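You operate a simulated robot arm through the tools that you are given. There is no shell and no other tool. Be economical: measure what you need, move in short steps, check, and stop when the job is done.

You are at the controls of a simulated two-armed robot. One attempt, no reset.

JOB
Wipe both brackets clean and shut the one that the white card names in the kit box.
Fine: Teal pad, then back in its place; the other bracket stays out. Hands unhurt; nothing dropped, spilt, damaged or left on. What is to be rubbed or washed off counts as gone when no trace of it is left.

Only the result counts: the job must be done as asked and must still hold three seconds after the hand-in. Knocking over, shifting, dropping, spilling or breaking anything else fails it.

ROBOT AND FRAMES
Two 7-joint arms with two-finger parallel grippers on one trunk, on a base that drives. Base frame: it is fixed to the floor where the robot stands at the start and does not move with it; the origin is under the middle of the robot, x ahead of it, y to its left, z up. Readings come in m, degrees, newtons and seconds.
The left shoulder is at the start at [0.07, 0.133, 1.176], the right one opposite. With the tool pointing down near the work surface each hand reaches from about 0.18 to 0.64 m from the robot's upright axis, wherever it stands, measured 20 degrees to its own side. Places, roughly: lid of the red kit box [0.6, -0.5, 1]; red kit box [0.6, -0.5, 0.9]. Payload 1.57 kg a hand.
The TCP of each hand is the grasp point between the finger pads, 0.03 m short of the fingertips. In the tool frame z runs along the fingers and y along their closing line. Largest opening 0.08 m; finger width 0.017, thickness 0.012; the body of the gripper, 0.04 by 0.082 m, starts 0.08 m behind the TCP.
Orientation is that of the tool frame in the base frame, as [roll, pitch, yaw] about the fixed x, y, z axes, in that order (R = Rz(yaw) Ry(pitch) Rx(roll)). With the fingers straight down and closing along the base's y, the tool's x points along the base's -x, its y along +y and its z along -z.

CONTROLS
- The arms move only by the tool move_arm. It takes "left_increments", "right_increments" or both (then of equal length, played together; a hand with none holds still); each is text: rows parted by semicolons, each of 7 numbers parted by spaces: the shift along the base's x, y, z in units of 40 mm (1.0 is 40 mm), then the turn, a rotation vector about the base's x, y, z in units of 6 degrees (1.0 is 6 degrees), then the opening in per cent of the stroke, from 0 (shut) to 100 (fully open). In form: dx dy dz rx ry rz hand; .... A call has 1 to 12 rows; each row shifts and turns the commanded pose from where the row before left it. A call with a number of a shift or a turn outside -1 to 1 is refused whole. Rows are played at 5 a second. More than 0.05 m and 8.6 degrees between two rows, or a gripper value outside its range, and nothing of the call is played. A pose out of reach is approached as far as the arm can. The call stops where the force on the tool passes 40 N (or 10 N more than at its start, if that is more) or the arm is blocked; 0.2 s more then pass. Each finger travels about 0.153 m/s and halts on what it meets, pressing with about 36 N; the grip force reading is that of the motor and also rises with nothing between the fingers. The clock runs only during rows and for 0.2 s after the last one: add rows that do not move to give the fingers time. The reply holds the time, the measured pose of the TCP, the force on the tool along the base axes, the opening and the grip force, in the units named above and with some noise, with the torque about the TCP (base axes, N m) and any sound that the robot's microphone picked up.
- Cameras (640 x 400 px; columns grow to the right, rows downward): "scene" is now at [0.1372, -0.0288, 1.4202]; the picture's right is [-0.32, -0.95, 0.00], its down [-0.44, 0.15, -0.89] and it looks along [0.84, -0.28, -0.46] (base axes); focal length 228 px, centre (320, 200). "left" rides on the left gripper at [0.072, 0.007, -0.122] in its tool frame; the picture's right is [-0.09, 1.00, 0.00], its down [-0.84, -0.08, -0.54] and it looks along [-0.54, -0.05, 0.84] (tool axes); focal length 238 px, centre (320, 200). "right" rides on the right gripper at [0.072, -0.007, -0.122] in its tool frame; the picture's right is [0.09, 1.00, 0.00], its down [-0.84, 0.08, -0.54] and it looks along [-0.54, 0.05, 0.84] (tool axes); focal length 238 px, centre (320, 200). There is no depth. A picture from a camera that has moved, and an enlarged one, comes with that camera's place and axes in the base frame and with its lens.
- snapshot(camera): a new picture of that camera. The clock stands still meanwhile.
- lift_body(by): slides the trunk up (or, below 0, down) by that many m; the arms and the scene camera ride with it, the base frame stays. It gives what a move gives, with no picture.
- roll_base(legs): drives the robot by 1 to 6 legs, each [ahead, left, turn to the left] in m, m and degrees, along the robot's own axes; the way and the turn of a leg run together, so that a leg with both is an arc; at most 1.5 m and 180 degrees a leg. The arms and the cameras ride along, it lands a little off, and it stops where it bumps. It gives what a move gives.
- head_to(pan, tilt): turns the head with the scene camera to pan (to the left, within 86 degrees either way) and tilt (down, from -29 to 69), counted from straight ahead of the robot. It gives what a move gives.
- enlarge(camera, box): a new picture of the part [left, top, right, bottom] of that camera's present view, enlarged. The clock stands still meanwhile.
- hand_in(): hands the job in; it is judged then, once.

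Work in short steps. Places have to be worked out from the pictures, the camera data and where the tool is seen: move nearer, look again, correct. Check each grasp and each placing, and mend what went wrong. You have 120 turns and 88 pictures in all, those below and enlarged ones among them. Open the grippers and draw the arms clear of the work before you hand the job in, unless the task says otherwise; then end with one line.

The tools are called after ">>>" by a JSON object that holds its "method" and its "body". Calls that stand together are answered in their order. move_arm: Moves the arms, as the interface text tells. Its arguments: {"type":"object","properties":{"left_increments":{"type":"string"},"right_increments":{"type":"string"}},"required":[]} The other tools are called the same way: lift_body (by) slides the trunk up or down; roll_base (legs) drives the base; head_to (pan, tilt) turns the head that bears the scene camera; snapshot (camera) takes a picture; enlarge (camera, box) takes an enlarged picture of a part of a camera's view; hand_in () hands the job in.

At the start:

```text
t: 0.0
left_ee_pos: [0.4477, 0.0461, 1.3035]
left_tool_rot: [-179.9, 0.1, -179.9]
left_force: [0.1, 0.4, -0.6]
left_ft_torque: [-0.01, 0.0, -0.01]
left_grip_width: 0.0799
left_gripper_force: 0.1
right_ee_pos: [0.2919, -0.3428, 1.2893]
right_tool_rot: [180.0, 0.0, -180.0]
right_force: [0.5, 0.2, -0.2]
right_ft_torque: [-0.02, 0.04, -0.01]
right_grip_width: 0.0802
right_gripper_force: 0.0
trunk travel left (down, up): [-0.75, 0.19]
robot x, y, heading: [-0.002, -0.0037, -0.3]
head pan, tilt: [-18.4, 27.4]
```

scene: 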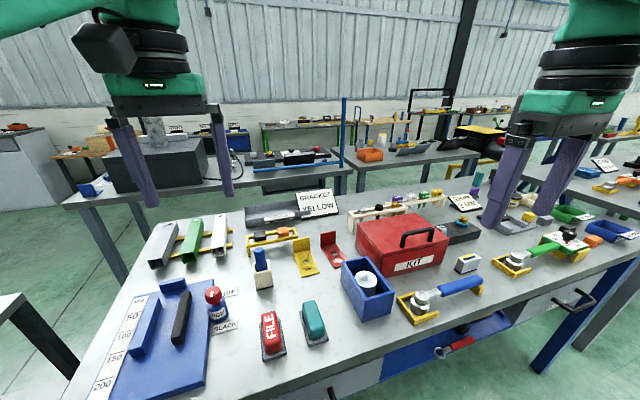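
right: 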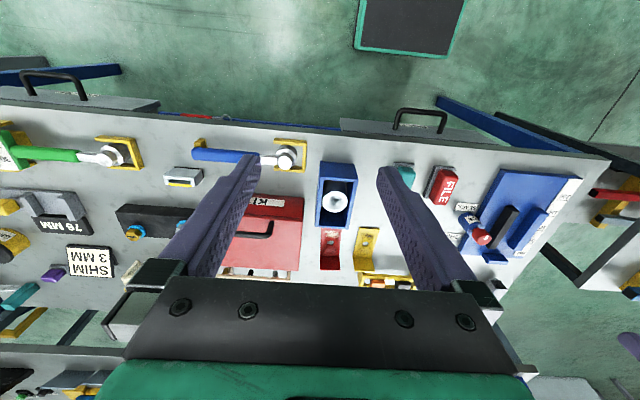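
left: 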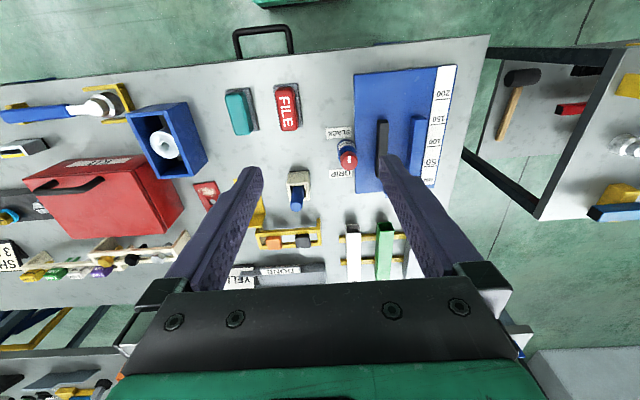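

The card seems to read "BRACKET YELLOW". I enlarge the card and the brackets/pads to be sure.

>>> {"method": "enlarge", "body": {"camera": "scene", "box": [220, 170, 380, 290]}}

>>> {"method": "enlarge", "body": {"camera": "scene", "box": [240, 200, 480, 370]}}

```text
3.33 times, centred on (300, 230) of scene
camera zoom: at [0.1372, -0.0288, 1.4202], right [-0.32, -0.95, 0.0], down [-0.44, 0.15, -0.89], along [0.84, -0.28, -0.46], focal length 761 px, centre (387, 100)
```

zoom: 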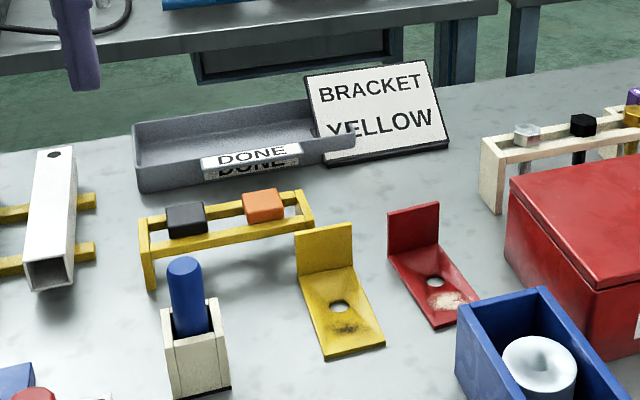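

```text
2.35 times, centred on (360, 285) of scene
camera zoom: at [0.1372, -0.0288, 1.4202], right [-0.32, -0.95, 0.0], down [-0.44, 0.15, -0.89], along [0.84, -0.28, -0.46], focal length 537 px, centre (226, 0)
```

zoom: 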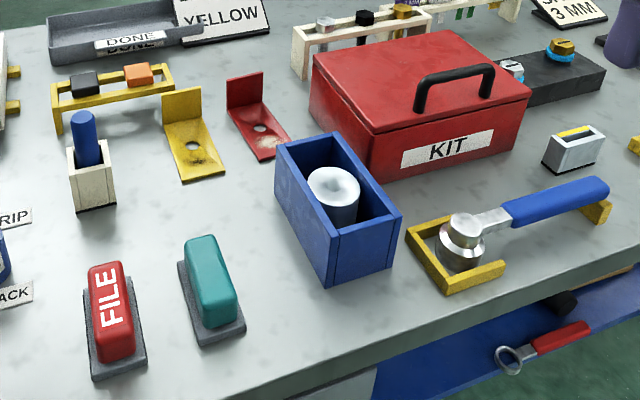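

Card: BRACKET YELLOW. The yellow bracket is near (0.70,-0.17), red near (0.71,-0.275), pad near (0.465,-0.125). I must drive closer; first look down at the bench front to see clearance.

>>> {"method": "head_to", "body": {"pan": -20, "tilt": 65}}

>>> {"method": "snapshot", "body": {"camera": "scene"}}

```text
t: 1.0
left_ee_pos: [0.4476, 0.0464, 1.3037]
left_tool_rot: [-180.0, 0.1, -179.9]
left_force: [0.0, 0.4, -0.3]
left_ft_torque: [-0.03, -0.01, -0.01]
left_grip_width: 0.0801
left_gripper_force: 0.0
right_ee_pos: [0.2921, -0.3407, 1.2899]
right_tool_rot: [-180.0, 0.0, -180.0]
right_force: [-0.5, 0.4, -0.1]
right_ft_torque: [-0.02, -0.01, 0.0]
right_grip_width: 0.0801
right_gripper_force: 0.0
trunk travel left (down, up): [-0.75, 0.19]
robot x, y, heading: [0.0007, -0.0021, 0.1]
head pan, tilt: [-20.0, 65.0]
```

```text
82 pictures are left
camera scene: at [0.1076, -0.0207, 1.3685], right [-0.34, -0.94, 0.0], down [-0.85, 0.31, -0.42], along [0.4, -0.14, -0.91], focal length 228 px, centre (320, 200)
```

scene: 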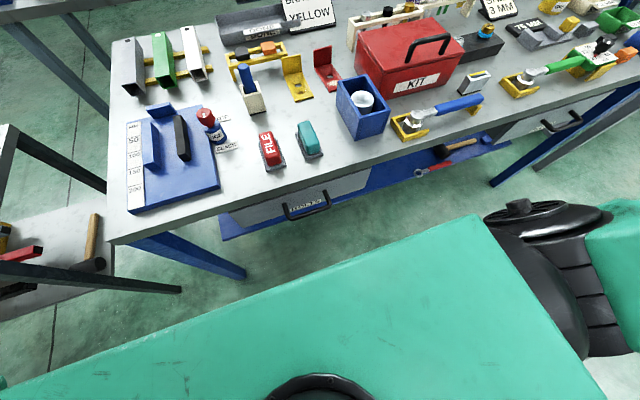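

Bench edge at x≈0.40 and the robot's front around 0.27, so about 0.1 m ahead is possible. I slide right 0.3, then ahead 0.09, arms high.

>>> {"method": "roll_base", "body": {"legs": [[0, -0.3, 0], [0.09, 0, 0]]}}

>>> {"method": "head_to", "body": {"pan": 0, "tilt": 42}}

>>> {"method": "snapshot", "body": {"camera": "scene"}}

```text
t: 3.8
left_ee_pos: [0.5317, -0.2527, 1.3062]
left_tool_rot: [-179.8, 0.3, -179.9]
left_force: [-0.9, 0.4, -0.6]
left_ft_torque: [0.01, -0.02, -0.01]
left_grip_width: 0.08
left_gripper_force: 0.0
right_ee_pos: [0.3754, -0.6405, 1.291]
right_tool_rot: [180.0, 0.2, 179.9]
right_force: [-0.5, -0.6, 0.7]
right_ft_torque: [0.04, -0.03, -0.02]
right_grip_width: 0.0799
right_gripper_force: 0.1
trunk travel left (down, up): [-0.75, 0.19]
robot x, y, heading: [0.088, -0.2954, 0.0]
head pan, tilt: [-20.0, 65.0]
```

```text
t: 4.7
left_ee_pos: [0.5367, -0.2529, 1.3037]
left_tool_rot: [-180.0, -0.1, -179.9]
left_force: [-1.2, 0.4, 0.0]
left_ft_torque: [-0.01, -0.04, -0.02]
left_grip_width: 0.08
left_gripper_force: 0.0
right_ee_pos: [0.3818, -0.6407, 1.2903]
right_tool_rot: [-180.0, 0.0, 180.0]
right_force: [0.9, 0.0, -0.9]
right_ft_torque: [0.01, 0.02, 0.01]
right_grip_width: 0.0801
right_gripper_force: 0.0
trunk travel left (down, up): [-0.75, 0.19]
robot x, y, heading: [0.0888, -0.2996, 0.1]
head pan, tilt: [0.0, 42.0]
```

```text
81 pictures are left
camera scene: at [0.2243, -0.2989, 1.3975], right [0.0, -1.0, 0.0], down [-0.67, 0.0, -0.74], along [0.74, 0.0, -0.67], focal length 228 px, centre (320, 200)
```

scene: 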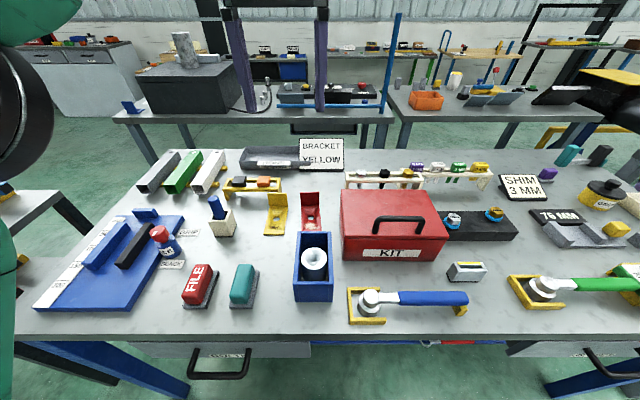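

Nice frontal view. Enlarge the working region for accurate positions and object structure.

>>> {"method": "enlarge", "body": {"camera": "scene", "box": [216, 180, 344, 310]}}

>>> {"method": "enlarge", "body": {"camera": "scene", "box": [330, 170, 470, 280]}}

```text
3.08 times, centred on (280, 245) of scene
camera zoom: at [0.2243, -0.2989, 1.3975], right [0.0, -1.0, 0.0], down [-0.67, 0.0, -0.74], along [0.74, 0.0, -0.67], focal length 702 px, centre (443, 62)
```

zoom: 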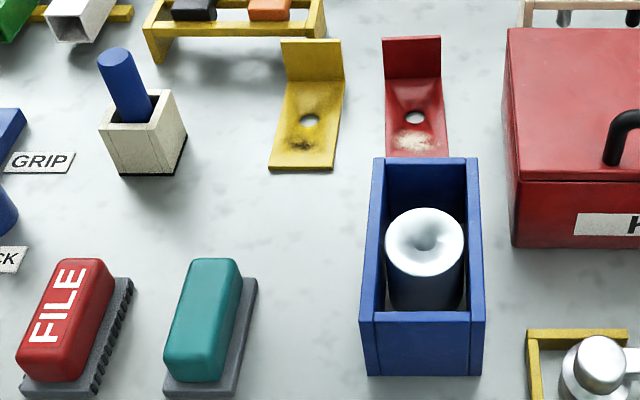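

```text
3.64 times, centred on (400, 225) of scene
camera zoom: at [0.2243, -0.2989, 1.3975], right [0.0, -1.0, 0.0], down [-0.67, 0.0, -0.74], along [0.74, 0.0, -0.67], focal length 830 px, centre (29, 109)
```

zoom: 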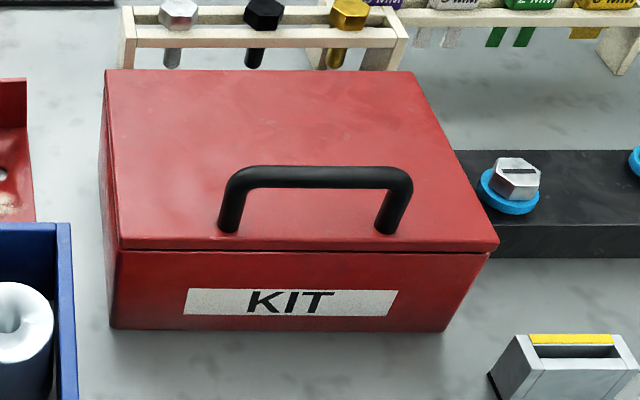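

Lid likely hinges at its back with a handle near its front (bar ~[0.575,-0.478,1.025]). Pad centre is ≈(0.485,-0.123), yellow bracket spans x 0.645–0.765, y −0.135…−0.196. I lower the left hand over the pad for a closer look.

>>> {"method": "move_arm", "body": {"left_increments": "-0.19 0.464 -0.871 0 0 0 100; -0.19 0.464 -0.871 0 0 0 100; -0.19 0.464 -0.871 0 0 0 100; -0.19 0.464 -0.871 0 0 0 100; -0.19 0.464 -0.871 0 0 0 100; -0.19 0.464 -0.871 0 0 0 100; -0.15 0.464 -0.871 0 0 0 100"}}

>>> {"method": "snapshot", "body": {"camera": "left"}}

>>> {"method": "enlarge", "body": {"camera": "scene", "box": [160, 180, 340, 310]}}

```text
t: 6.2
left_ee_pos: [0.4829, -0.1217, 1.0614]
left_tool_rot: [-179.8, 0.2, 179.9]
left_force: [-0.5, -0.3, -0.8]
left_ft_torque: [-0.02, -0.04, 0.01]
left_grip_width: 0.0801
left_gripper_force: 0.1
right_ee_pos: [0.3811, -0.6386, 1.2911]
right_tool_rot: [-179.9, 0.0, 180.0]
right_force: [-0.1, 0.2, 0.3]
right_ft_torque: [-0.01, 0.0, -0.01]
right_grip_width: 0.0799
right_gripper_force: 0.0
trunk travel left (down, up): [-0.75, 0.19]
robot x, y, heading: [0.0919, -0.3007, -0.2]
head pan, tilt: [0.0, 42.0]
```

```text
78 pictures are left
camera left: at [0.4122, -0.1152, 1.1836], right [0.09, 1.0, 0.0], down [0.83, -0.08, 0.55], along [0.54, -0.05, -0.84], focal length 238 px, centre (320, 200)
```

left: 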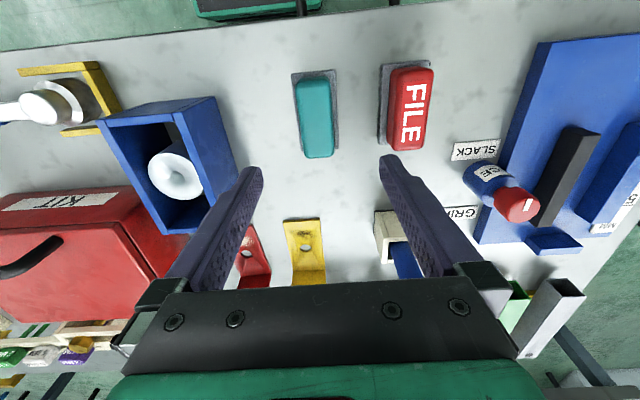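

```text
3.08 times, centred on (250, 245) of scene
camera zoom: at [0.2226, -0.2971, 1.3979], right [0.0, -1.0, 0.0], down [-0.67, 0.0, -0.74], along [0.74, 0.0, -0.67], focal length 702 px, centre (535, 62)
```

zoom: 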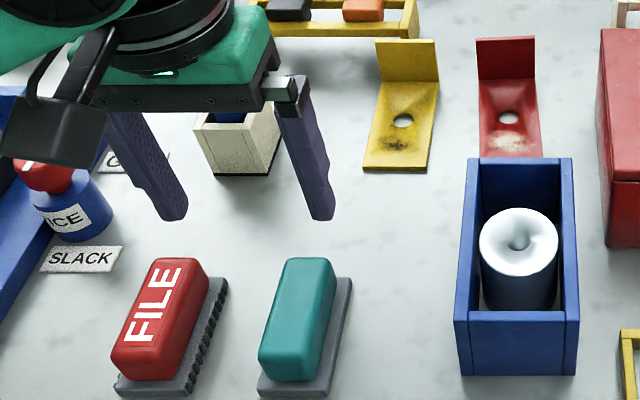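

Pad is centred near (0.481,-0.1245), below the hand and aligned. I descend to z≈0.95 and look.

>>> {"method": "move_arm", "body": {"left_increments": "0 -0.07 -0.9 0 0 0 100; 0 0 -0.9 0 0 0 100; 0 0 -0.9 0 0 0 100; 0 0 0 0 0 0 100"}}

>>> {"method": "snapshot", "body": {"camera": "left"}}

>>> {"method": "enlarge", "body": {"camera": "scene", "box": [190, 200, 290, 310]}}

```text
t: 7.2
left_ee_pos: [0.4848, -0.1264, 0.9529]
left_tool_rot: [-180.0, 0.1, -180.0]
left_force: [-0.8, 0.1, 0.4]
left_ft_torque: [-0.04, -0.03, 0.02]
left_grip_width: 0.0799
left_gripper_force: 0.1
right_ee_pos: [0.3803, -0.641, 1.2892]
right_tool_rot: [179.9, 0.0, 180.0]
right_force: [0.2, 0.1, 0.3]
right_ft_torque: [0.0, -0.01, 0.01]
right_grip_width: 0.0801
right_gripper_force: 0.1
trunk travel left (down, up): [-0.75, 0.19]
robot x, y, heading: [0.0892, -0.3003, 0.1]
head pan, tilt: [0.0, 42.0]
```

```text
76 pictures are left
camera left: at [0.4133, -0.1202, 1.0754], right [0.09, 1.0, 0.0], down [0.84, -0.07, 0.54], along [0.54, -0.05, -0.84], focal length 238 px, centre (320, 200)
```

left: 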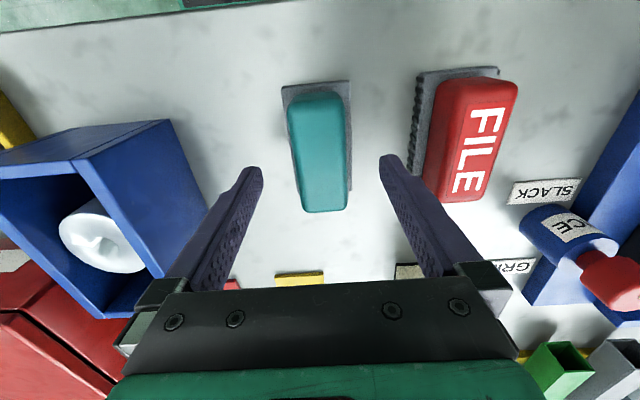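

```text
3.64 times, centred on (240, 255) of scene
camera zoom: at [0.2228, -0.2988, 1.3978], right [0.0, -1.0, 0.0], down [-0.67, 0.0, -0.74], along [0.74, 0.0, -0.67], focal length 830 px, centre (611, 0)
```

zoom: 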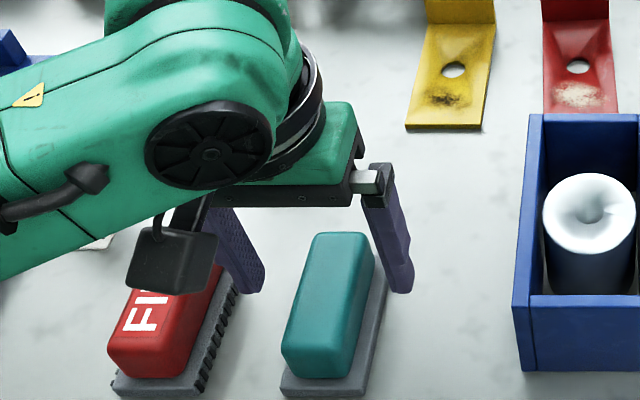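

The pad lies centred between the fingers and the FILE has ~25 mm clearance. I descend to z≈0.926 and close.

>>> {"method": "move_arm", "body": {"left_increments": "-0.05 0.02 -0.65 0 0 0 100; 0 0 0 0 0 0 100; 0 0 0 0 0 0 45; 0 0 0 0 0 0 0; 0 0 0 0 0 0 0; 0 0 0 0 0 0 0"}}

>>> {"method": "snapshot", "body": {"camera": "left"}}

```text
t: 8.7
left_ee_pos: [0.4833, -0.1254, 0.928]
left_tool_rot: [-179.9, 0.1, -179.9]
left_force: [0.0, -0.2, 1.3]
left_ft_torque: [0.02, -0.09, -0.05]
left_grip_width: 0.0352
left_gripper_force: 36.5
right_ee_pos: [0.3797, -0.6422, 1.2902]
right_tool_rot: [180.0, 0.0, -180.0]
right_force: [0.4, -0.6, 0.3]
right_ft_torque: [0.0, 0.02, 0.02]
right_grip_width: 0.08
right_gripper_force: 0.1
trunk travel left (down, up): [-0.75, 0.19]
robot x, y, heading: [0.0892, -0.2958, -0.2]
head pan, tilt: [0.0, 42.0]
```

```text
74 pictures are left
camera left: at [0.4116, -0.1193, 1.0497], right [0.09, 1.0, 0.0], down [0.84, -0.08, 0.54], along [0.54, -0.05, -0.84], focal length 238 px, centre (320, 200)
```

left: 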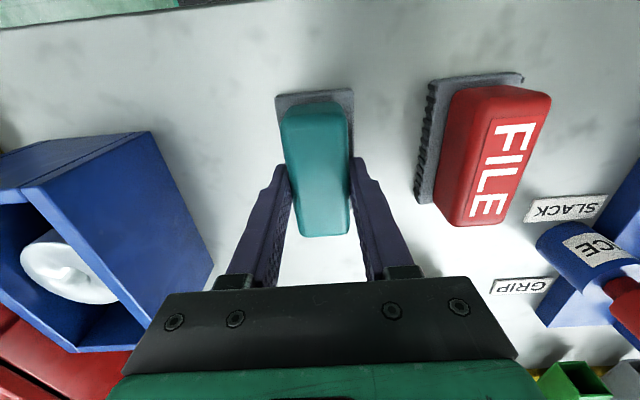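

Gripped at 35 mm, rest pose TCP (0.483,-0.125,0.928). Lift 6 cm and verify that the grey felt comes along.

>>> {"method": "move_arm", "body": {"left_increments": "0 0 0.5 0 0 0 0; 0 0 0.5 0 0 0 0; 0 0 0.7 0 0 0 0; 0 0 0 0 0 0 0"}}

>>> {"method": "snapshot", "body": {"camera": "scene"}}

```text
t: 9.7
left_ee_pos: [0.4828, -0.1251, 0.9945]
left_tool_rot: [-180.0, 0.1, -180.0]
left_force: [0.1, 0.5, -1.8]
left_ft_torque: [0.04, -0.01, -0.02]
left_grip_width: 0.0352
left_gripper_force: 35.8
right_ee_pos: [0.3812, -0.6404, 1.2895]
right_tool_rot: [180.0, 0.0, 180.0]
right_force: [0.2, -0.1, -0.5]
right_ft_torque: [-0.02, -0.01, 0.01]
right_grip_width: 0.08
right_gripper_force: 0.1
trunk travel left (down, up): [-0.75, 0.19]
robot x, y, heading: [0.0879, -0.296, 0.2]
head pan, tilt: [0.0, 42.0]
```

```text
73 pictures are left
camera scene: at [0.2231, -0.2984, 1.3977], right [0.0, -1.0, 0.0], down [-0.67, 0.0, -0.74], along [0.74, 0.0, -0.67], focal length 228 px, centre (320, 200)
```

scene: 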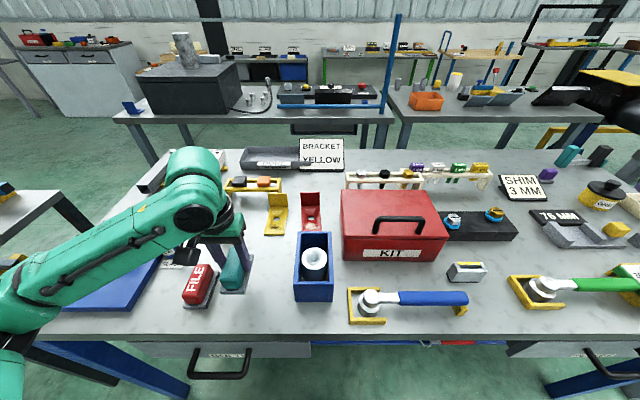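

>>> {"method": "enlarge", "body": {"camera": "scene", "box": [180, 190, 320, 310]}}

```text
3.33 times, centred on (250, 250) of scene
camera zoom: at [0.2231, -0.2984, 1.3977], right [0.0, -1.0, 0.0], down [-0.67, 0.0, -0.74], along [0.74, 0.0, -0.67], focal length 761 px, centre (553, 33)
```

zoom: 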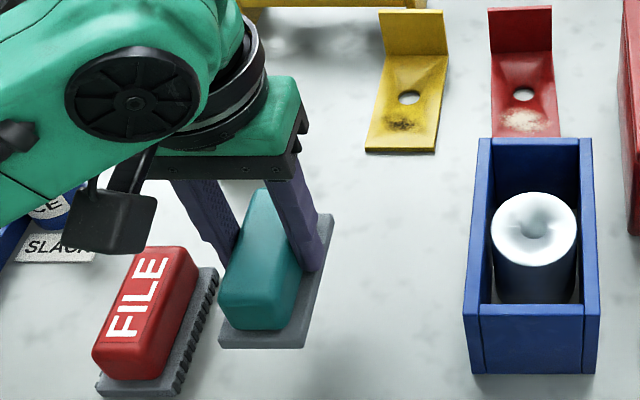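

The felt came along with the pad. Move over the yellow bracket (target 0.69,-0.166), staying above the wall's top.

>>> {"method": "move_arm", "body": {"left_increments": "0.863 -0.17 0.05 0 0 0 0; 0.863 -0.17 0 0 0 0 0; 0.863 -0.17 0 0 0 0 0; 0.863 -0.17 0 0 0 0 0; 0.863 -0.17 0 0 0 0 0; 0.863 -0.17 0 0 0 0 0; 0 0 0 0 0 0 0"}}

>>> {"method": "snapshot", "body": {"camera": "left"}}

>>> {"method": "enlarge", "body": {"camera": "scene", "box": [220, 150, 360, 270]}}

```text
t: 11.2
left_ee_pos: [0.6911, -0.1654, 0.9987]
left_tool_rot: [-179.8, 0.3, 179.9]
left_force: [-0.6, 0.9, -1.2]
left_ft_torque: [0.01, -0.03, 0.0]
left_grip_width: 0.0352
left_gripper_force: 36.4
right_ee_pos: [0.3809, -0.6407, 1.2893]
right_tool_rot: [-179.9, 0.1, -180.0]
right_force: [0.3, 0.0, 0.1]
right_ft_torque: [-0.03, 0.01, -0.02]
right_grip_width: 0.0801
right_gripper_force: 0.0
trunk travel left (down, up): [-0.75, 0.19]
robot x, y, heading: [0.0898, -0.2998, 0.2]
head pan, tilt: [0.0, 42.0]
```

```text
71 pictures are left
camera left: at [0.6193, -0.1591, 1.1195], right [0.09, 1.0, 0.0], down [0.84, -0.08, 0.54], along [0.54, -0.05, -0.84], focal length 238 px, centre (320, 200)
```

left: 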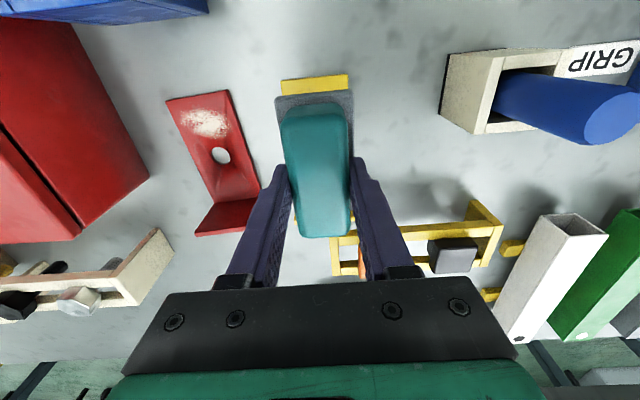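

```text
3.33 times, centred on (290, 210) of scene
camera zoom: at [0.2228, -0.298, 1.3978], right [0.0, -1.0, 0.0], down [-0.67, 0.0, -0.74], along [0.74, 0.0, -0.67], focal length 761 px, centre (420, 167)
```

zoom: 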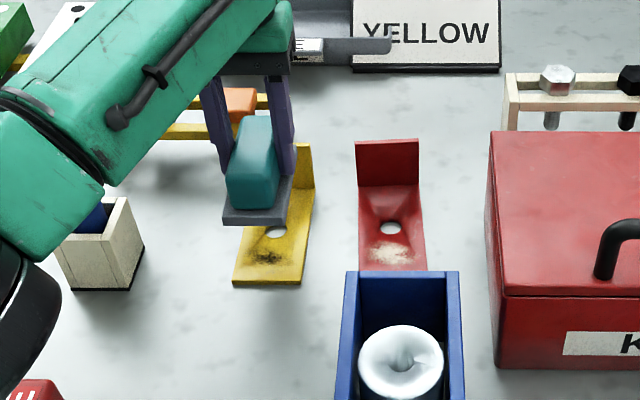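

Pad is well aligned over the yellow plate (y −0.136…−0.195, near edge x 0.641). Descend in small steps until light contact.

>>> {"method": "move_arm", "body": {"left_increments": "-0.1 0 -0.7 0 0 0 0; 0 0 -0.7 0 0 0 0; 0 0 -0.15 0 0 0 0; 0 0 -0.08 0 0 0 0; 0 0 -0.05 0 0 0 0; 0 0 0 0 0 0 0"}}

```text
t: 12.7
left_ee_pos: [0.6854, -0.1654, 0.9338]
left_tool_rot: [-180.0, 0.6, -180.0]
left_force: [10.2, 3.8, 27.0]
left_ft_torque: [0.17, 0.48, -0.14]
left_grip_width: 0.0355
left_gripper_force: 35.6
right_ee_pos: [0.3773, -0.6404, 1.2906]
right_tool_rot: [180.0, 0.0, 179.9]
right_force: [0.8, 0.0, -0.5]
right_ft_torque: [0.02, -0.02, -0.02]
right_grip_width: 0.0802
right_gripper_force: 0.0
trunk travel left (down, up): [-0.75, 0.19]
robot x, y, heading: [0.0892, -0.299, 0.1]
head pan, tilt: [0.0, 42.0]
```

Contact at z≈0.934 with 27 N, a bit firm. Ease up 1.5 mm and rub gently in x and y.

>>> {"method": "move_arm", "body": {"left_increments": "0 0 -0.0 0 0 0 0; 0 0 0.04 0 0 0 0; -0.3 0 0 0 0 0 0; 0.3 0.08 0 0 0 0 0; 0.3 0 0 0 0 0 0; -0.3 -0.16 0 0 0 0 0; -0.3 0 0 0 0 0 0; 0.3 0.08 0 0 0 0 0; 0 0 0 0 0 0 0"}}

>>> {"method": "enlarge", "body": {"camera": "scene", "box": [220, 150, 360, 270]}}

```text
t: 14.7
left_ee_pos: [0.6807, -0.1673, 0.9332]
left_tool_rot: [-179.9, 0.3, -180.0]
left_force: [-3.5, -0.9, 13.1]
left_ft_torque: [-0.02, -0.24, -0.11]
left_grip_width: 0.035
left_gripper_force: 35.8
right_ee_pos: [0.3768, -0.6413, 1.2908]
right_tool_rot: [179.9, 0.3, 180.0]
right_force: [0.5, 0.4, 0.5]
right_ft_torque: [-0.01, 0.01, -0.01]
right_grip_width: 0.0801
right_gripper_force: 0.0
trunk travel left (down, up): [-0.75, 0.19]
robot x, y, heading: [0.0886, -0.299, 0.0]
head pan, tilt: [0.0, 42.0]
```

```text
3.33 times, centred on (290, 210) of scene
camera zoom: at [0.2186, -0.2999, 1.3982], right [0.0, -1.0, 0.0], down [-0.67, 0.0, -0.75], along [0.75, 0.0, -0.67], focal length 761 px, centre (420, 167)
```

zoom: 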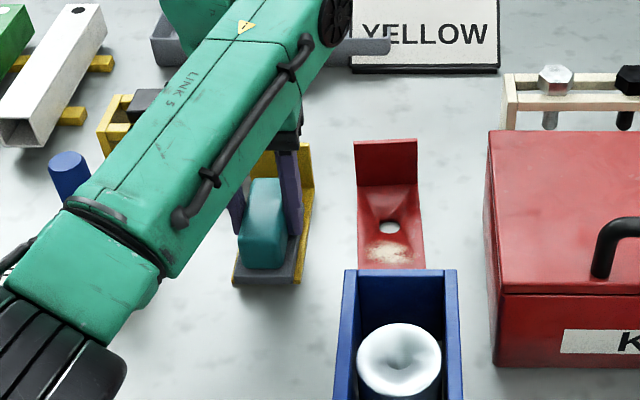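

Force ~13 N, bracket not visibly shifted. Another set of strokes, then lift to inspect.

>>> {"method": "move_arm", "body": {"left_increments": "0.35 0 0 0 0 0 0; 0.3 0.08 0 0 0 0 0; -0.35 0 0 0 0 0 0; -0.35 0 0 0 0 0 0; -0.1 -0.16 0 0 0 0 0; 0.35 0 0 0 0 0 0; 0.35 0 0 0 0 0 0; -0.35 0.08 0 0 0 0 0; -0.2 0 0 0 0 0 0; 0.2 0 0.1 0 0 0 0; 0 0 0.9 0 0 0 0; -0.8 0.5 0.3 0 0 0 0"}}

>>> {"method": "enlarge", "body": {"camera": "scene", "box": [220, 150, 360, 270]}}

>>> {"method": "snapshot", "body": {"camera": "left"}}

```text
t: 17.2
left_ee_pos: [0.6469, -0.1526, 0.9838]
left_tool_rot: [-179.9, 0.2, 179.7]
left_force: [-0.8, 0.4, -1.4]
left_ft_torque: [-0.05, -0.07, -0.01]
left_grip_width: 0.0353
left_gripper_force: 35.8
left hand out of reach, approached as far as the arm can: row 2
right_ee_pos: [0.3778, -0.6456, 1.2888]
right_tool_rot: [179.8, 0.2, 180.0]
right_force: [-0.1, -0.1, 0.2]
right_ft_torque: [0.02, -0.08, 0.03]
right_grip_width: 0.08
right_gripper_force: 0.0
trunk travel left (down, up): [-0.75, 0.19]
robot x, y, heading: [0.0895, -0.2986, 0.2]
head pan, tilt: [0.0, 42.0]
```

```text
3.33 times, centred on (290, 210) of scene
camera zoom: at [0.22, -0.3024, 1.398], right [0.0, -1.0, 0.0], down [-0.67, 0.0, -0.74], along [0.74, 0.0, -0.67], focal length 761 px, centre (420, 167)
```

zoom: 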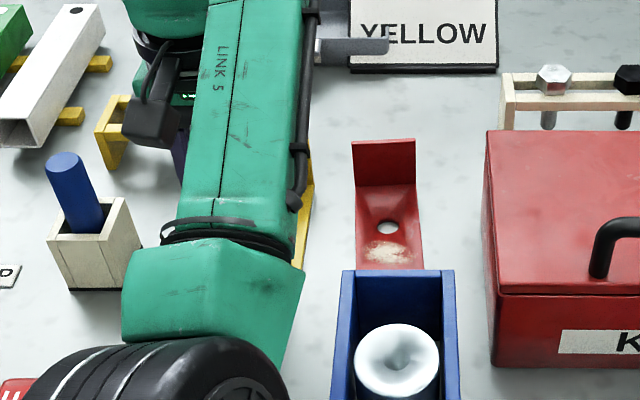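

```text
67 pictures are left
camera left: at [0.576, -0.1464, 1.1061], right [0.1, 1.0, 0.0], down [0.83, -0.08, 0.54], along [0.54, -0.05, -0.84], focal length 238 px, centre (320, 200)
```

left: 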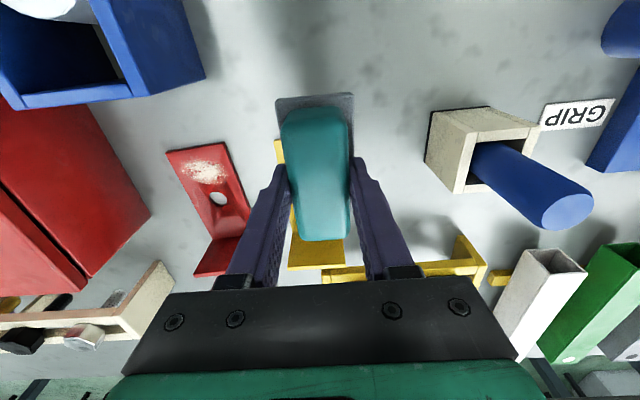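

I raise and move sideways over toward the red bracket, so the yellow plate becomes visible.

>>> {"method": "move_arm", "body": {"left_increments": "0 0 0.8 0 0 0 0; 0 -0.6 0.5 0 0 0 0; 0 -0.9 0 0 0 0 0; 0 -0.9 0 0 0 0 0; 0.3 -0.5 0 0 0 0 0; 0 0 0 0 0 0 0"}}

>>> {"method": "snapshot", "body": {"camera": "left"}}

>>> {"method": "snapshot", "body": {"camera": "scene"}}

```text
t: 18.6
left_ee_pos: [0.6728, -0.2639, 1.0346]
left_tool_rot: [-179.9, 0.7, 178.8]
left_force: [0.1, -0.3, -1.2]
left_ft_torque: [0.0, -0.01, 0.0]
left_grip_width: 0.0354
left_gripper_force: 35.8
left hand out of reach, approached as far as the arm can: row 1, 2, 5
right_ee_pos: [0.3817, -0.6409, 1.2897]
right_tool_rot: [-180.0, 0.0, 180.0]
right_force: [0.6, 0.0, 0.2]
right_ft_torque: [0.03, -0.02, 0.01]
right_grip_width: 0.0802
right_gripper_force: 0.1
trunk travel left (down, up): [-0.75, 0.19]
robot x, y, heading: [0.0844, -0.2987, -0.0]
head pan, tilt: [0.0, 42.0]
```

```text
66 pictures are left
camera left: at [0.6012, -0.2557, 1.1556], right [0.11, 0.99, 0.0], down [0.83, -0.09, 0.55], along [0.55, -0.06, -0.83], focal length 238 px, centre (320, 200)
```

left: 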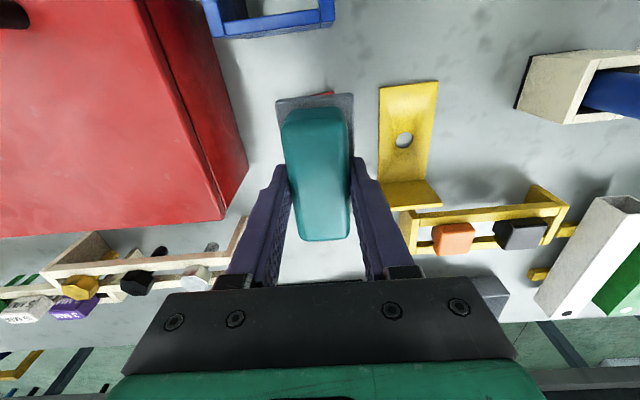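

```text
65 pictures are left
camera scene: at [0.2236, -0.298, 1.3977], right [0.0, -1.0, 0.0], down [-0.67, 0.0, -0.74], along [0.74, 0.0, -0.67], focal length 228 px, centre (320, 200)
```

scene: 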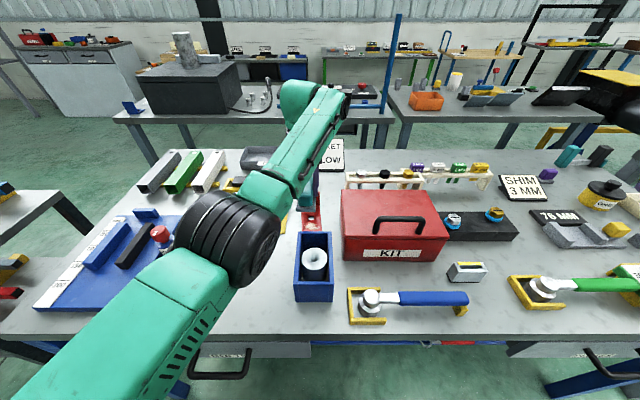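

Yellow plate looks clean; enlarge it to check for traces.

>>> {"method": "enlarge", "body": {"camera": "left", "box": [360, 70, 460, 215]}}

```text
2.76 times, centred on (410, 142) of left
camera zoom: at [0.6012, -0.2557, 1.1556], right [0.11, 0.99, 0.0], down [0.83, -0.09, 0.55], along [0.55, -0.06, -0.83], focal length 658 px, centre (72, 359)
```

zoom: 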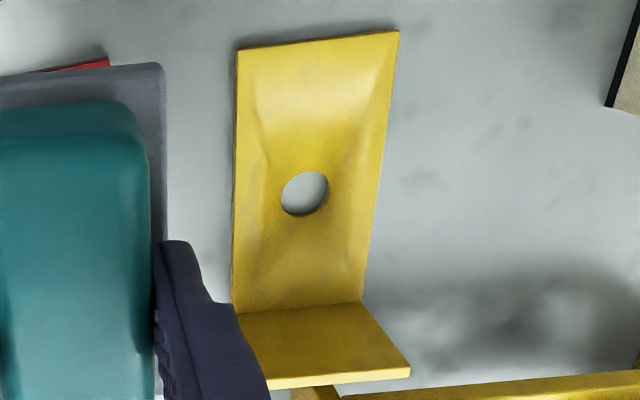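

Yellow plate shows no residue. Now the red: plate centre y≈−0.2735, smudge ≈(0.675,−0.275). Descend part way and check alignment.

>>> {"method": "move_arm", "body": {"left_increments": "0.1 -0.12 -0.6 0 0 0 0; 0.1 -0.12 -0.8 0 0 0 0; 0 0 -0.4 0 0 0 0; 0 0 0 0 0 0 0"}}

>>> {"method": "snapshot", "body": {"camera": "left"}}

```text
t: 19.6
left_ee_pos: [0.6819, -0.2705, 0.9611]
left_tool_rot: [-179.7, 0.1, -180.0]
left_force: [-0.1, 0.0, -1.4]
left_ft_torque: [0.01, -0.01, 0.04]
left_grip_width: 0.0355
left_gripper_force: 36.4
right_ee_pos: [0.3805, -0.6394, 1.2904]
right_tool_rot: [-180.0, 0.0, -180.0]
right_force: [-0.2, -0.1, 0.6]
right_ft_torque: [-0.01, 0.01, 0.03]
right_grip_width: 0.0799
right_gripper_force: 0.1
trunk travel left (down, up): [-0.75, 0.19]
robot x, y, heading: [0.0925, -0.3002, 0.2]
head pan, tilt: [0.0, 42.0]
```

```text
63 pictures are left
camera left: at [0.6103, -0.2651, 1.0826], right [0.09, 1.0, 0.0], down [0.84, -0.07, 0.54], along [0.54, -0.05, -0.84], focal length 238 px, centre (320, 200)
```

left: 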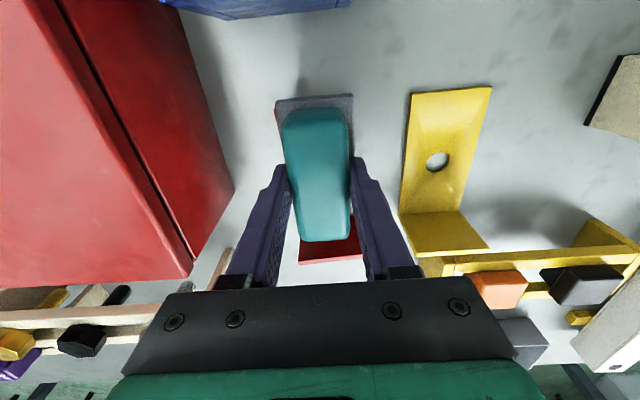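

Aligned. Descend to light contact and rub the red plate.

>>> {"method": "move_arm", "body": {"left_increments": "0 -0.08 -0.5 0 0 0 0; 0 0 -0.21 0 0 0 0; -0.2 0 0 0 0 0 0; 0.3 0.1 0 0 0 0 0; 0.2 0 0 0 0 0 0; -0.3 -0.2 0 0 0 0 0; -0.2 0 0 0 0 0 0; 0.3 0 0 0 0 0 0; 0 0 0 0 0 0 0"}}

```text
t: 21.6
left_ee_pos: [0.6792, -0.2752, 0.9317]
left_tool_rot: [-179.8, 0.5, -179.9]
left_force: [0.1, 2.1, 4.0]
left_ft_torque: [-0.08, 0.23, -0.03]
left_grip_width: 0.0351
left_gripper_force: 36.4
left hand out of reach, approached as far as the arm can: row 1, 4, 5, 6, 7
right_ee_pos: [0.3789, -0.6399, 1.2892]
right_tool_rot: [180.0, 0.1, 180.0]
right_force: [0.7, 0.7, -0.3]
right_ft_torque: [0.01, -0.01, 0.01]
right_grip_width: 0.08
right_gripper_force: 0.1
trunk travel left (down, up): [-0.75, 0.19]
robot x, y, heading: [0.0872, -0.2983, 0.2]
head pan, tilt: [0.0, 42.0]
```

Contact force 4 N and reach-limited forward. More strokes biased to the near side with slightly more pressure.

>>> {"method": "move_arm", "body": {"left_increments": "-0.2 0 -0.03 0 0 0 0; 0.25 0 0 0 0 0 0; -0.25 0.12 0 0 0 0 0; 0.25 0.08 0 0 0 0 0; -0.25 -0.1 0 0 0 0 0; 0.25 -0.1 0 0 0 0 0; -0.25 -0.1 0 0 0 0 0; 0.25 0 0 0 0 0 0; 0 0.1 0 0 0 0 0; 0 0 0 0 0 0 0"}}

```text
t: 23.9
left_ee_pos: [0.6713, -0.2802, 0.9325]
left_tool_rot: [-179.8, 0.4, 179.9]
left_force: [4.3, -7.9, 26.2]
left_ft_torque: [-0.5, 0.49, 0.21]
left_grip_width: 0.0353
left_gripper_force: 36.1
left hand out of reach, approached as far as the arm can: row 2, 3, 4, 5, 8
right_ee_pos: [0.3765, -0.6418, 1.2904]
right_tool_rot: [179.9, 0.2, 179.8]
right_force: [0.0, 0.2, 0.1]
right_ft_torque: [-0.01, -0.02, -0.03]
right_grip_width: 0.08
right_gripper_force: 0.1
trunk travel left (down, up): [-0.75, 0.19]
robot x, y, heading: [0.0915, -0.299, -0.3]
head pan, tilt: [0.0, 42.0]
```

Lift and move aside toward +y to inspect the red plate.

>>> {"method": "move_arm", "body": {"left_increments": "-0.1 0 0.5 0 0 0 0; -0.2 0 0.9 0 0 0 0; -0.2 0.5 0.6 0 0 0 0; -0.2 0.9 0 0 0 0 0; 0 0.9 0 0 0 0 0; 0 0 0 0 0 0 0"}}

>>> {"method": "snapshot", "body": {"camera": "left"}}

```text
t: 25.2
left_ee_pos: [0.6714, -0.2323, 0.9988]
left_tool_rot: [-179.9, 0.2, -179.8]
left_force: [0.1, -1.0, -1.7]
left_ft_torque: [0.05, 0.01, 0.0]
left_grip_width: 0.0355
left_gripper_force: 35.7
left hand out of reach, approached as far as the arm can: row 2, 3, 4
right_ee_pos: [0.3798, -0.6424, 1.2895]
right_tool_rot: [179.9, 0.0, -180.0]
right_force: [0.1, -0.4, 0.5]
right_ft_torque: [-0.01, -0.01, 0.01]
right_grip_width: 0.0797
right_gripper_force: 0.1
trunk travel left (down, up): [-0.75, 0.19]
robot x, y, heading: [0.0903, -0.2988, 0.2]
head pan, tilt: [0.0, 42.0]
```

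```text
62 pictures are left
camera left: at [0.6006, -0.2262, 1.121], right [0.09, 1.0, 0.0], down [0.83, -0.07, 0.55], along [0.54, -0.05, -0.84], focal length 238 px, centre (320, 200)
```

left: 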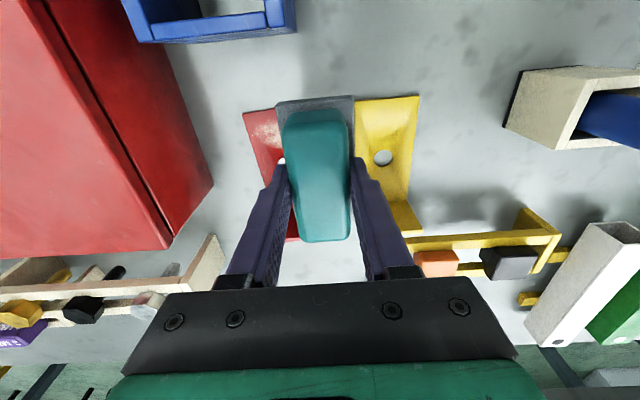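

A trace may remain on the red plate's −y side, and I'm at the reach limit. I check the clearance in front of the base to drive a little nearer.

>>> {"method": "head_to", "body": {"pan": 0, "tilt": 69}}

>>> {"method": "snapshot", "body": {"camera": "scene"}}

>>> {"method": "enlarge", "body": {"camera": "left", "box": [220, 80, 300, 250]}}

```text
t: 26.2
left_ee_pos: [0.6718, -0.2319, 0.9983]
left_tool_rot: [-179.9, 0.2, -179.9]
left_force: [-0.2, -0.1, -1.4]
left_ft_torque: [0.03, 0.02, -0.05]
left_grip_width: 0.0354
left_gripper_force: 35.9
right_ee_pos: [0.3806, -0.6404, 1.2898]
right_tool_rot: [179.9, 0.0, 180.0]
right_force: [-0.7, 0.0, 0.3]
right_ft_torque: [-0.01, -0.01, 0.01]
right_grip_width: 0.08
right_gripper_force: 0.1
trunk travel left (down, up): [-0.75, 0.19]
robot x, y, heading: [0.0925, -0.2995, -0.3]
head pan, tilt: [0.0, 68.8]
```

```text
61 pictures are left
camera scene: at [0.1957, -0.2983, 1.3646], right [0.0, -1.0, 0.0], down [-0.93, 0.0, -0.36], along [0.36, 0.0, -0.93], focal length 228 px, centre (320, 200)
```

scene: 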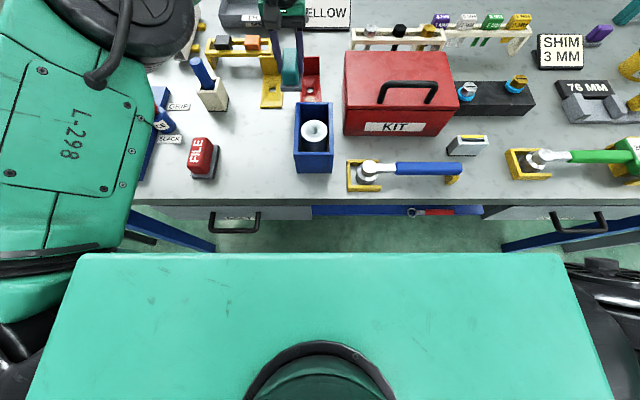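

```text
2.35 times, centred on (260, 165) of left
camera zoom: at [0.6011, -0.2252, 1.1202], right [0.09, 1.0, 0.0], down [0.84, -0.07, 0.54], along [0.54, -0.05, -0.84], focal length 561 px, centre (461, 282)
```

zoom: 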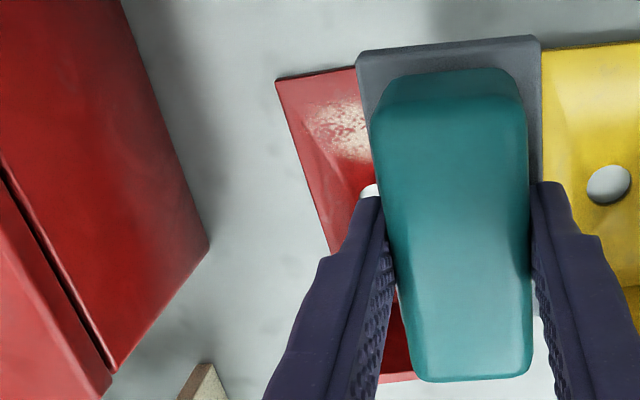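

Red still shows a partial trace toward −y. I rub again centred at (0.665,−0.28), with y and x strokes within easy reach.

>>> {"method": "move_arm", "body": {"left_increments": "-0.15 -0.6 0 0 0 0 0; 0 -0.6 -0.3 0 0 0 0; 0 0 -0.8 0 0 0 0; 0 0 -0.52 0 0 0 0; 0 -0.3 0 0 0 0 0; 0 0.3 0 0 0 0 0; 0 0.3 0 0 0 0 0; 0 -0.3 0 0 0 0 0; 0 0 0 0 0 0 0"}}

```text
t: 28.2
left_ee_pos: [0.6643, -0.2806, 0.9323]
left_tool_rot: [-179.8, 0.2, -180.0]
left_force: [1.5, -0.6, 7.4]
left_ft_torque: [0.14, 0.16, 0.01]
left_grip_width: 0.0354
left_gripper_force: 35.6
right_ee_pos: [0.3801, -0.6411, 1.2903]
right_tool_rot: [-180.0, 0.1, -180.0]
right_force: [-0.5, 0.6, -0.3]
right_ft_torque: [0.01, -0.02, 0.01]
right_grip_width: 0.0801
right_gripper_force: 0.0
trunk travel left (down, up): [-0.75, 0.19]
robot x, y, heading: [0.0909, -0.2977, 0.2]
head pan, tilt: [0.0, 68.8]
```

Good steady contact at 7 N. Longer series of strokes with slightly more pressure.

>>> {"method": "move_arm", "body": {"left_increments": "0.2 0 -0.02 0 0 0 0; -0.35 0 0 0 0 0 0; 0.35 -0.15 0 0 0 0 0; -0.35 0 0 0 0 0 0; 0.35 -0.15 0 0 0 0 0; -0.35 0 0 0 0 0 0; 0.35 0.3 0 0 0 0 0; -0.35 0 0 0 0 0 0; 0.35 0.2 0 0 0 0 0; -0.35 0 0 0 0 0 0; 0.15 -0.2 0 0 0 0 0; 0 0 0 0 0 0 0"}}

```text
t: 29.5
left_ee_pos: [0.6627, -0.2969, 0.932]
left_tool_rot: [179.2, -0.4, 178.8]
left_force: [-9.3, 3.3, 28.8]
left_ft_torque: [-0.01, 0.13, -0.06]
left_grip_width: 0.0355
left_gripper_force: 36.1
right_ee_pos: [0.3753, -0.6419, 1.2903]
right_tool_rot: [179.9, 0.2, 179.9]
right_force: [0.7, -0.8, 0.2]
right_ft_torque: [0.05, 0.05, 0.03]
right_grip_width: 0.0801
right_gripper_force: 0.0
trunk travel left (down, up): [-0.75, 0.19]
robot x, y, heading: [0.0863, -0.2976, -0.1]
head pan, tilt: [0.0, 68.8]
stopped in row 6 (left hand): the force on the tool passed its limit (the readings are from after the stop); the commanded pose is now the measured one
```

Force limit tripped at the edge of the plate. I lift and inspect.

>>> {"method": "move_arm", "body": {"left_increments": "0.05 0 0.3 0 0 0 0; 0 0.3 0.8 0 0 0 0; 0 0.9 0.5 0 0 0 0; 0 0.9 0 0 0 0 0; 0 0.9 0 0 0 0 0; 0 0.6 0 0 0 0 0; 0 0 0 0 0 0 0"}}

>>> {"method": "snapshot", "body": {"camera": "left"}}

>>> {"method": "enlarge", "body": {"camera": "scene", "box": [190, 20, 350, 180]}}

```text
t: 31.1
left_ee_pos: [0.6675, -0.1501, 0.9914]
left_tool_rot: [179.3, -0.8, 178.9]
left_force: [0.8, -0.1, -1.6]
left_ft_torque: [0.01, 0.04, 0.01]
left_grip_width: 0.0354
left_gripper_force: 36.2
right_ee_pos: [0.3804, -0.6403, 1.2902]
right_tool_rot: [179.9, -0.1, -180.0]
right_force: [-1.4, -0.6, 0.6]
right_ft_torque: [0.01, 0.0, 0.01]
right_grip_width: 0.08
right_gripper_force: 0.0
trunk travel left (down, up): [-0.75, 0.19]
robot x, y, heading: [0.0866, -0.3004, -0.1]
head pan, tilt: [0.0, 68.8]
```

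```text
59 pictures are left
camera left: at [0.5983, -0.1452, 1.1144], right [0.11, 0.99, 0.01], down [0.84, -0.1, 0.53], along [0.53, -0.05, -0.85], focal length 238 px, centre (320, 200)
```

left: 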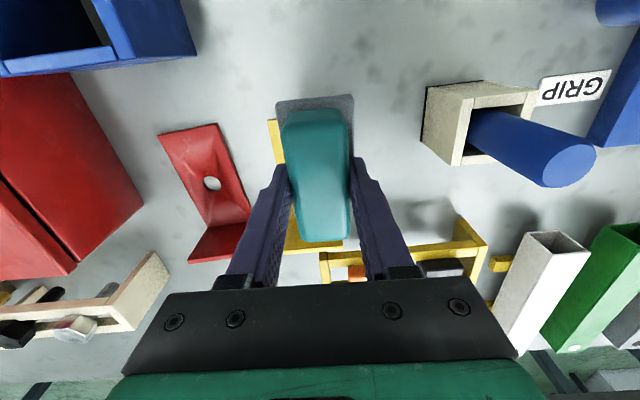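

```text
2.50 times, centred on (270, 100) of scene
camera zoom: at [0.1959, -0.299, 1.3645], right [0.0, -1.0, 0.0], down [-0.93, 0.0, -0.36], along [0.36, 0.0, -0.93], focal length 571 px, centre (445, 450)
```

zoom: 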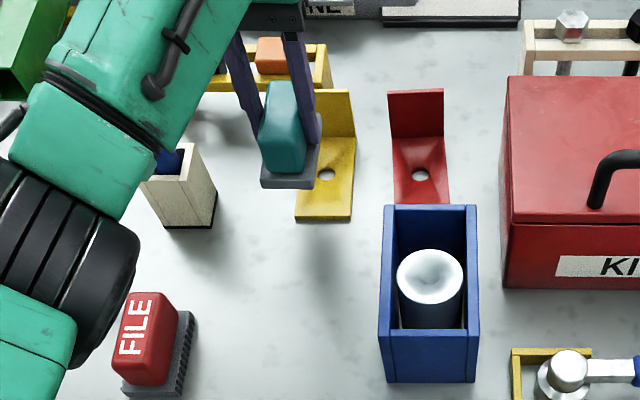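

Red looks clean; enlarge to confirm.

>>> {"method": "enlarge", "body": {"camera": "left", "box": [140, 110, 270, 270]}}

```text
2.50 times, centred on (205, 190) of left
camera zoom: at [0.5983, -0.1452, 1.1144], right [0.11, 0.99, 0.01], down [0.84, -0.1, 0.53], along [0.53, -0.05, -0.85], focal length 596 px, centre (608, 225)
```

zoom: 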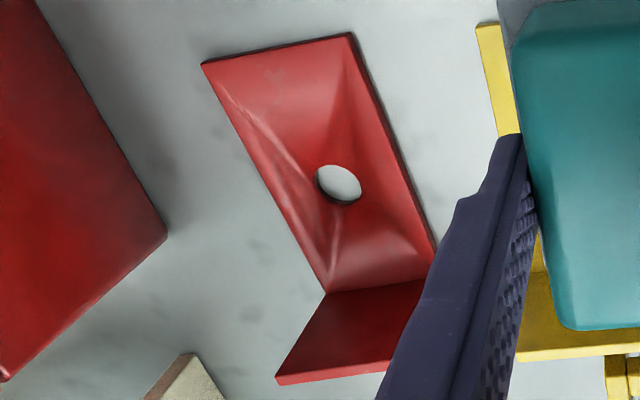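

A very faint speckle may remain on red, so I give each bracket another pass. First fix the small tilt and re-rub yellow.

>>> {"method": "move_arm", "body": {"left_increments": "0.19 -0.4 0 -0.117 -0.133 0.183 0; 0 0 -0.8 0 0 0 0; 0 0 -0.67 0 0 0 0; -0.3 0 0 0 0 0 0; 0.3 0.15 0 0 0 0 0; -0.3 0 0 0 0 0 0; 0.3 -0.15 0 0 0 0 0; -0.3 0 0 0 0 0 0; 0.3 -0.15 0 0 0 0 0; -0.3 0 0 0 0 0 0; 0.3 0.15 0 0 0 0 0; 0 0 0 0 0 0 0"}}

```text
t: 33.7
left_ee_pos: [0.6738, -0.1681, 0.9331]
left_tool_rot: [180.0, 0.1, -180.0]
left_force: [-0.8, -0.1, 3.6]
left_ft_torque: [0.0, 0.16, -0.04]
left_grip_width: 0.0355
left_gripper_force: 35.9
right_ee_pos: [0.3785, -0.6395, 1.2904]
right_tool_rot: [180.0, 0.1, 180.0]
right_force: [1.0, 0.1, 1.2]
right_ft_torque: [0.0, 0.04, -0.01]
right_grip_width: 0.0803
right_gripper_force: 0.1
trunk travel left (down, up): [-0.75, 0.19]
robot x, y, heading: [0.0857, -0.3001, -0.1]
head pan, tilt: [0.0, 68.8]
```

Light contact (4 N). Press a touch more for a few strokes, then lift and go to red.

>>> {"method": "move_arm", "body": {"left_increments": "0 0 -0.02 0 0 0 0; -0.3 0 0 0 0 0 0; 0.3 0.1 0 0 0 0 0; 0.25 0 0 0 0 0 0; -0.25 -0.2 0 0 0 0 0; -0.3 0 0 0 0 0 0; 0.3 0.1 0 0 0 0 0; 0 0 0.5 0 0 0 0; 0 0 0.9 0 0 0 0; -0.1 -0.9 0 0 0 0 0; -0.1 -0.9 0 0 0 0 0; 0 -0.9 0 0 0 0 0"}}

>>> {"method": "snapshot", "body": {"camera": "left"}}

```text
t: 36.3
left_ee_pos: [0.6668, -0.2772, 0.9884]
left_tool_rot: [179.9, 0.0, -179.9]
left_force: [0.3, -0.9, -2.4]
left_ft_torque: [-0.01, 0.02, 0.0]
left_grip_width: 0.0353
left_gripper_force: 36.1
right_ee_pos: [0.3799, -0.6418, 1.2894]
right_tool_rot: [179.9, 0.1, -180.0]
right_force: [1.3, -0.2, -0.8]
right_ft_torque: [0.0, 0.02, -0.02]
right_grip_width: 0.0801
right_gripper_force: 0.0
trunk travel left (down, up): [-0.75, 0.19]
robot x, y, heading: [0.0855, -0.2991, 0.0]
head pan, tilt: [0.0, 68.8]
```

```text
56 pictures are left
camera left: at [0.5953, -0.2719, 1.1106], right [0.09, 1.0, 0.0], down [0.84, -0.08, 0.54], along [0.54, -0.05, -0.84], focal length 238 px, centre (320, 200)
```

left: 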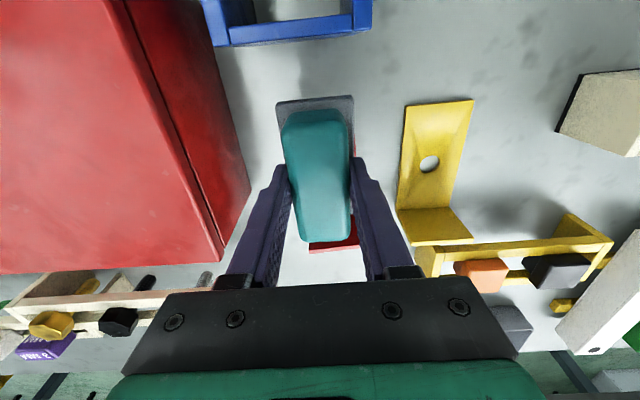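

Yellow is clean. Now re-rub red at x≈0.665, y −0.262…−0.288.

>>> {"method": "move_arm", "body": {"left_increments": "0.05 0 -0.8 0 0 0 0; 0 0 -0.6 0 0 0 0; -0.2 0 0 0 0 0 0; 0.3 0.15 0 0 0 0 0; -0.3 0.1 0 0 0 0 0; 0.3 0 0 0 0 0 0; -0.3 -0.25 0 0 0 0 0; 0.3 -0.15 0 0 0 0 0; -0.3 0 0 0 0 0 0; 0.3 -0.1 0 0 0 0 0; -0.3 0 0 0 0 0 0; 0.2 0.25 0 0 0 0 0"}}

```text
t: 38.9
left_ee_pos: [0.6651, -0.2765, 0.9324]
left_tool_rot: [-179.9, 0.1, 179.9]
left_force: [-3.7, -3.5, 14.5]
left_ft_torque: [-0.13, 0.56, 0.1]
left_grip_width: 0.0353
left_gripper_force: 35.8
left hand out of reach, approached as far as the arm can: row 8, 10
right_ee_pos: [0.3768, -0.6406, 1.2903]
right_tool_rot: [-180.0, 0.1, 180.0]
right_force: [0.0, 0.4, -0.4]
right_ft_torque: [-0.02, 0.04, 0.0]
right_grip_width: 0.08
right_gripper_force: 0.0
trunk travel left (down, up): [-0.75, 0.19]
robot x, y, heading: [0.0911, -0.3003, 0.0]
head pan, tilt: [0.0, 68.8]
```

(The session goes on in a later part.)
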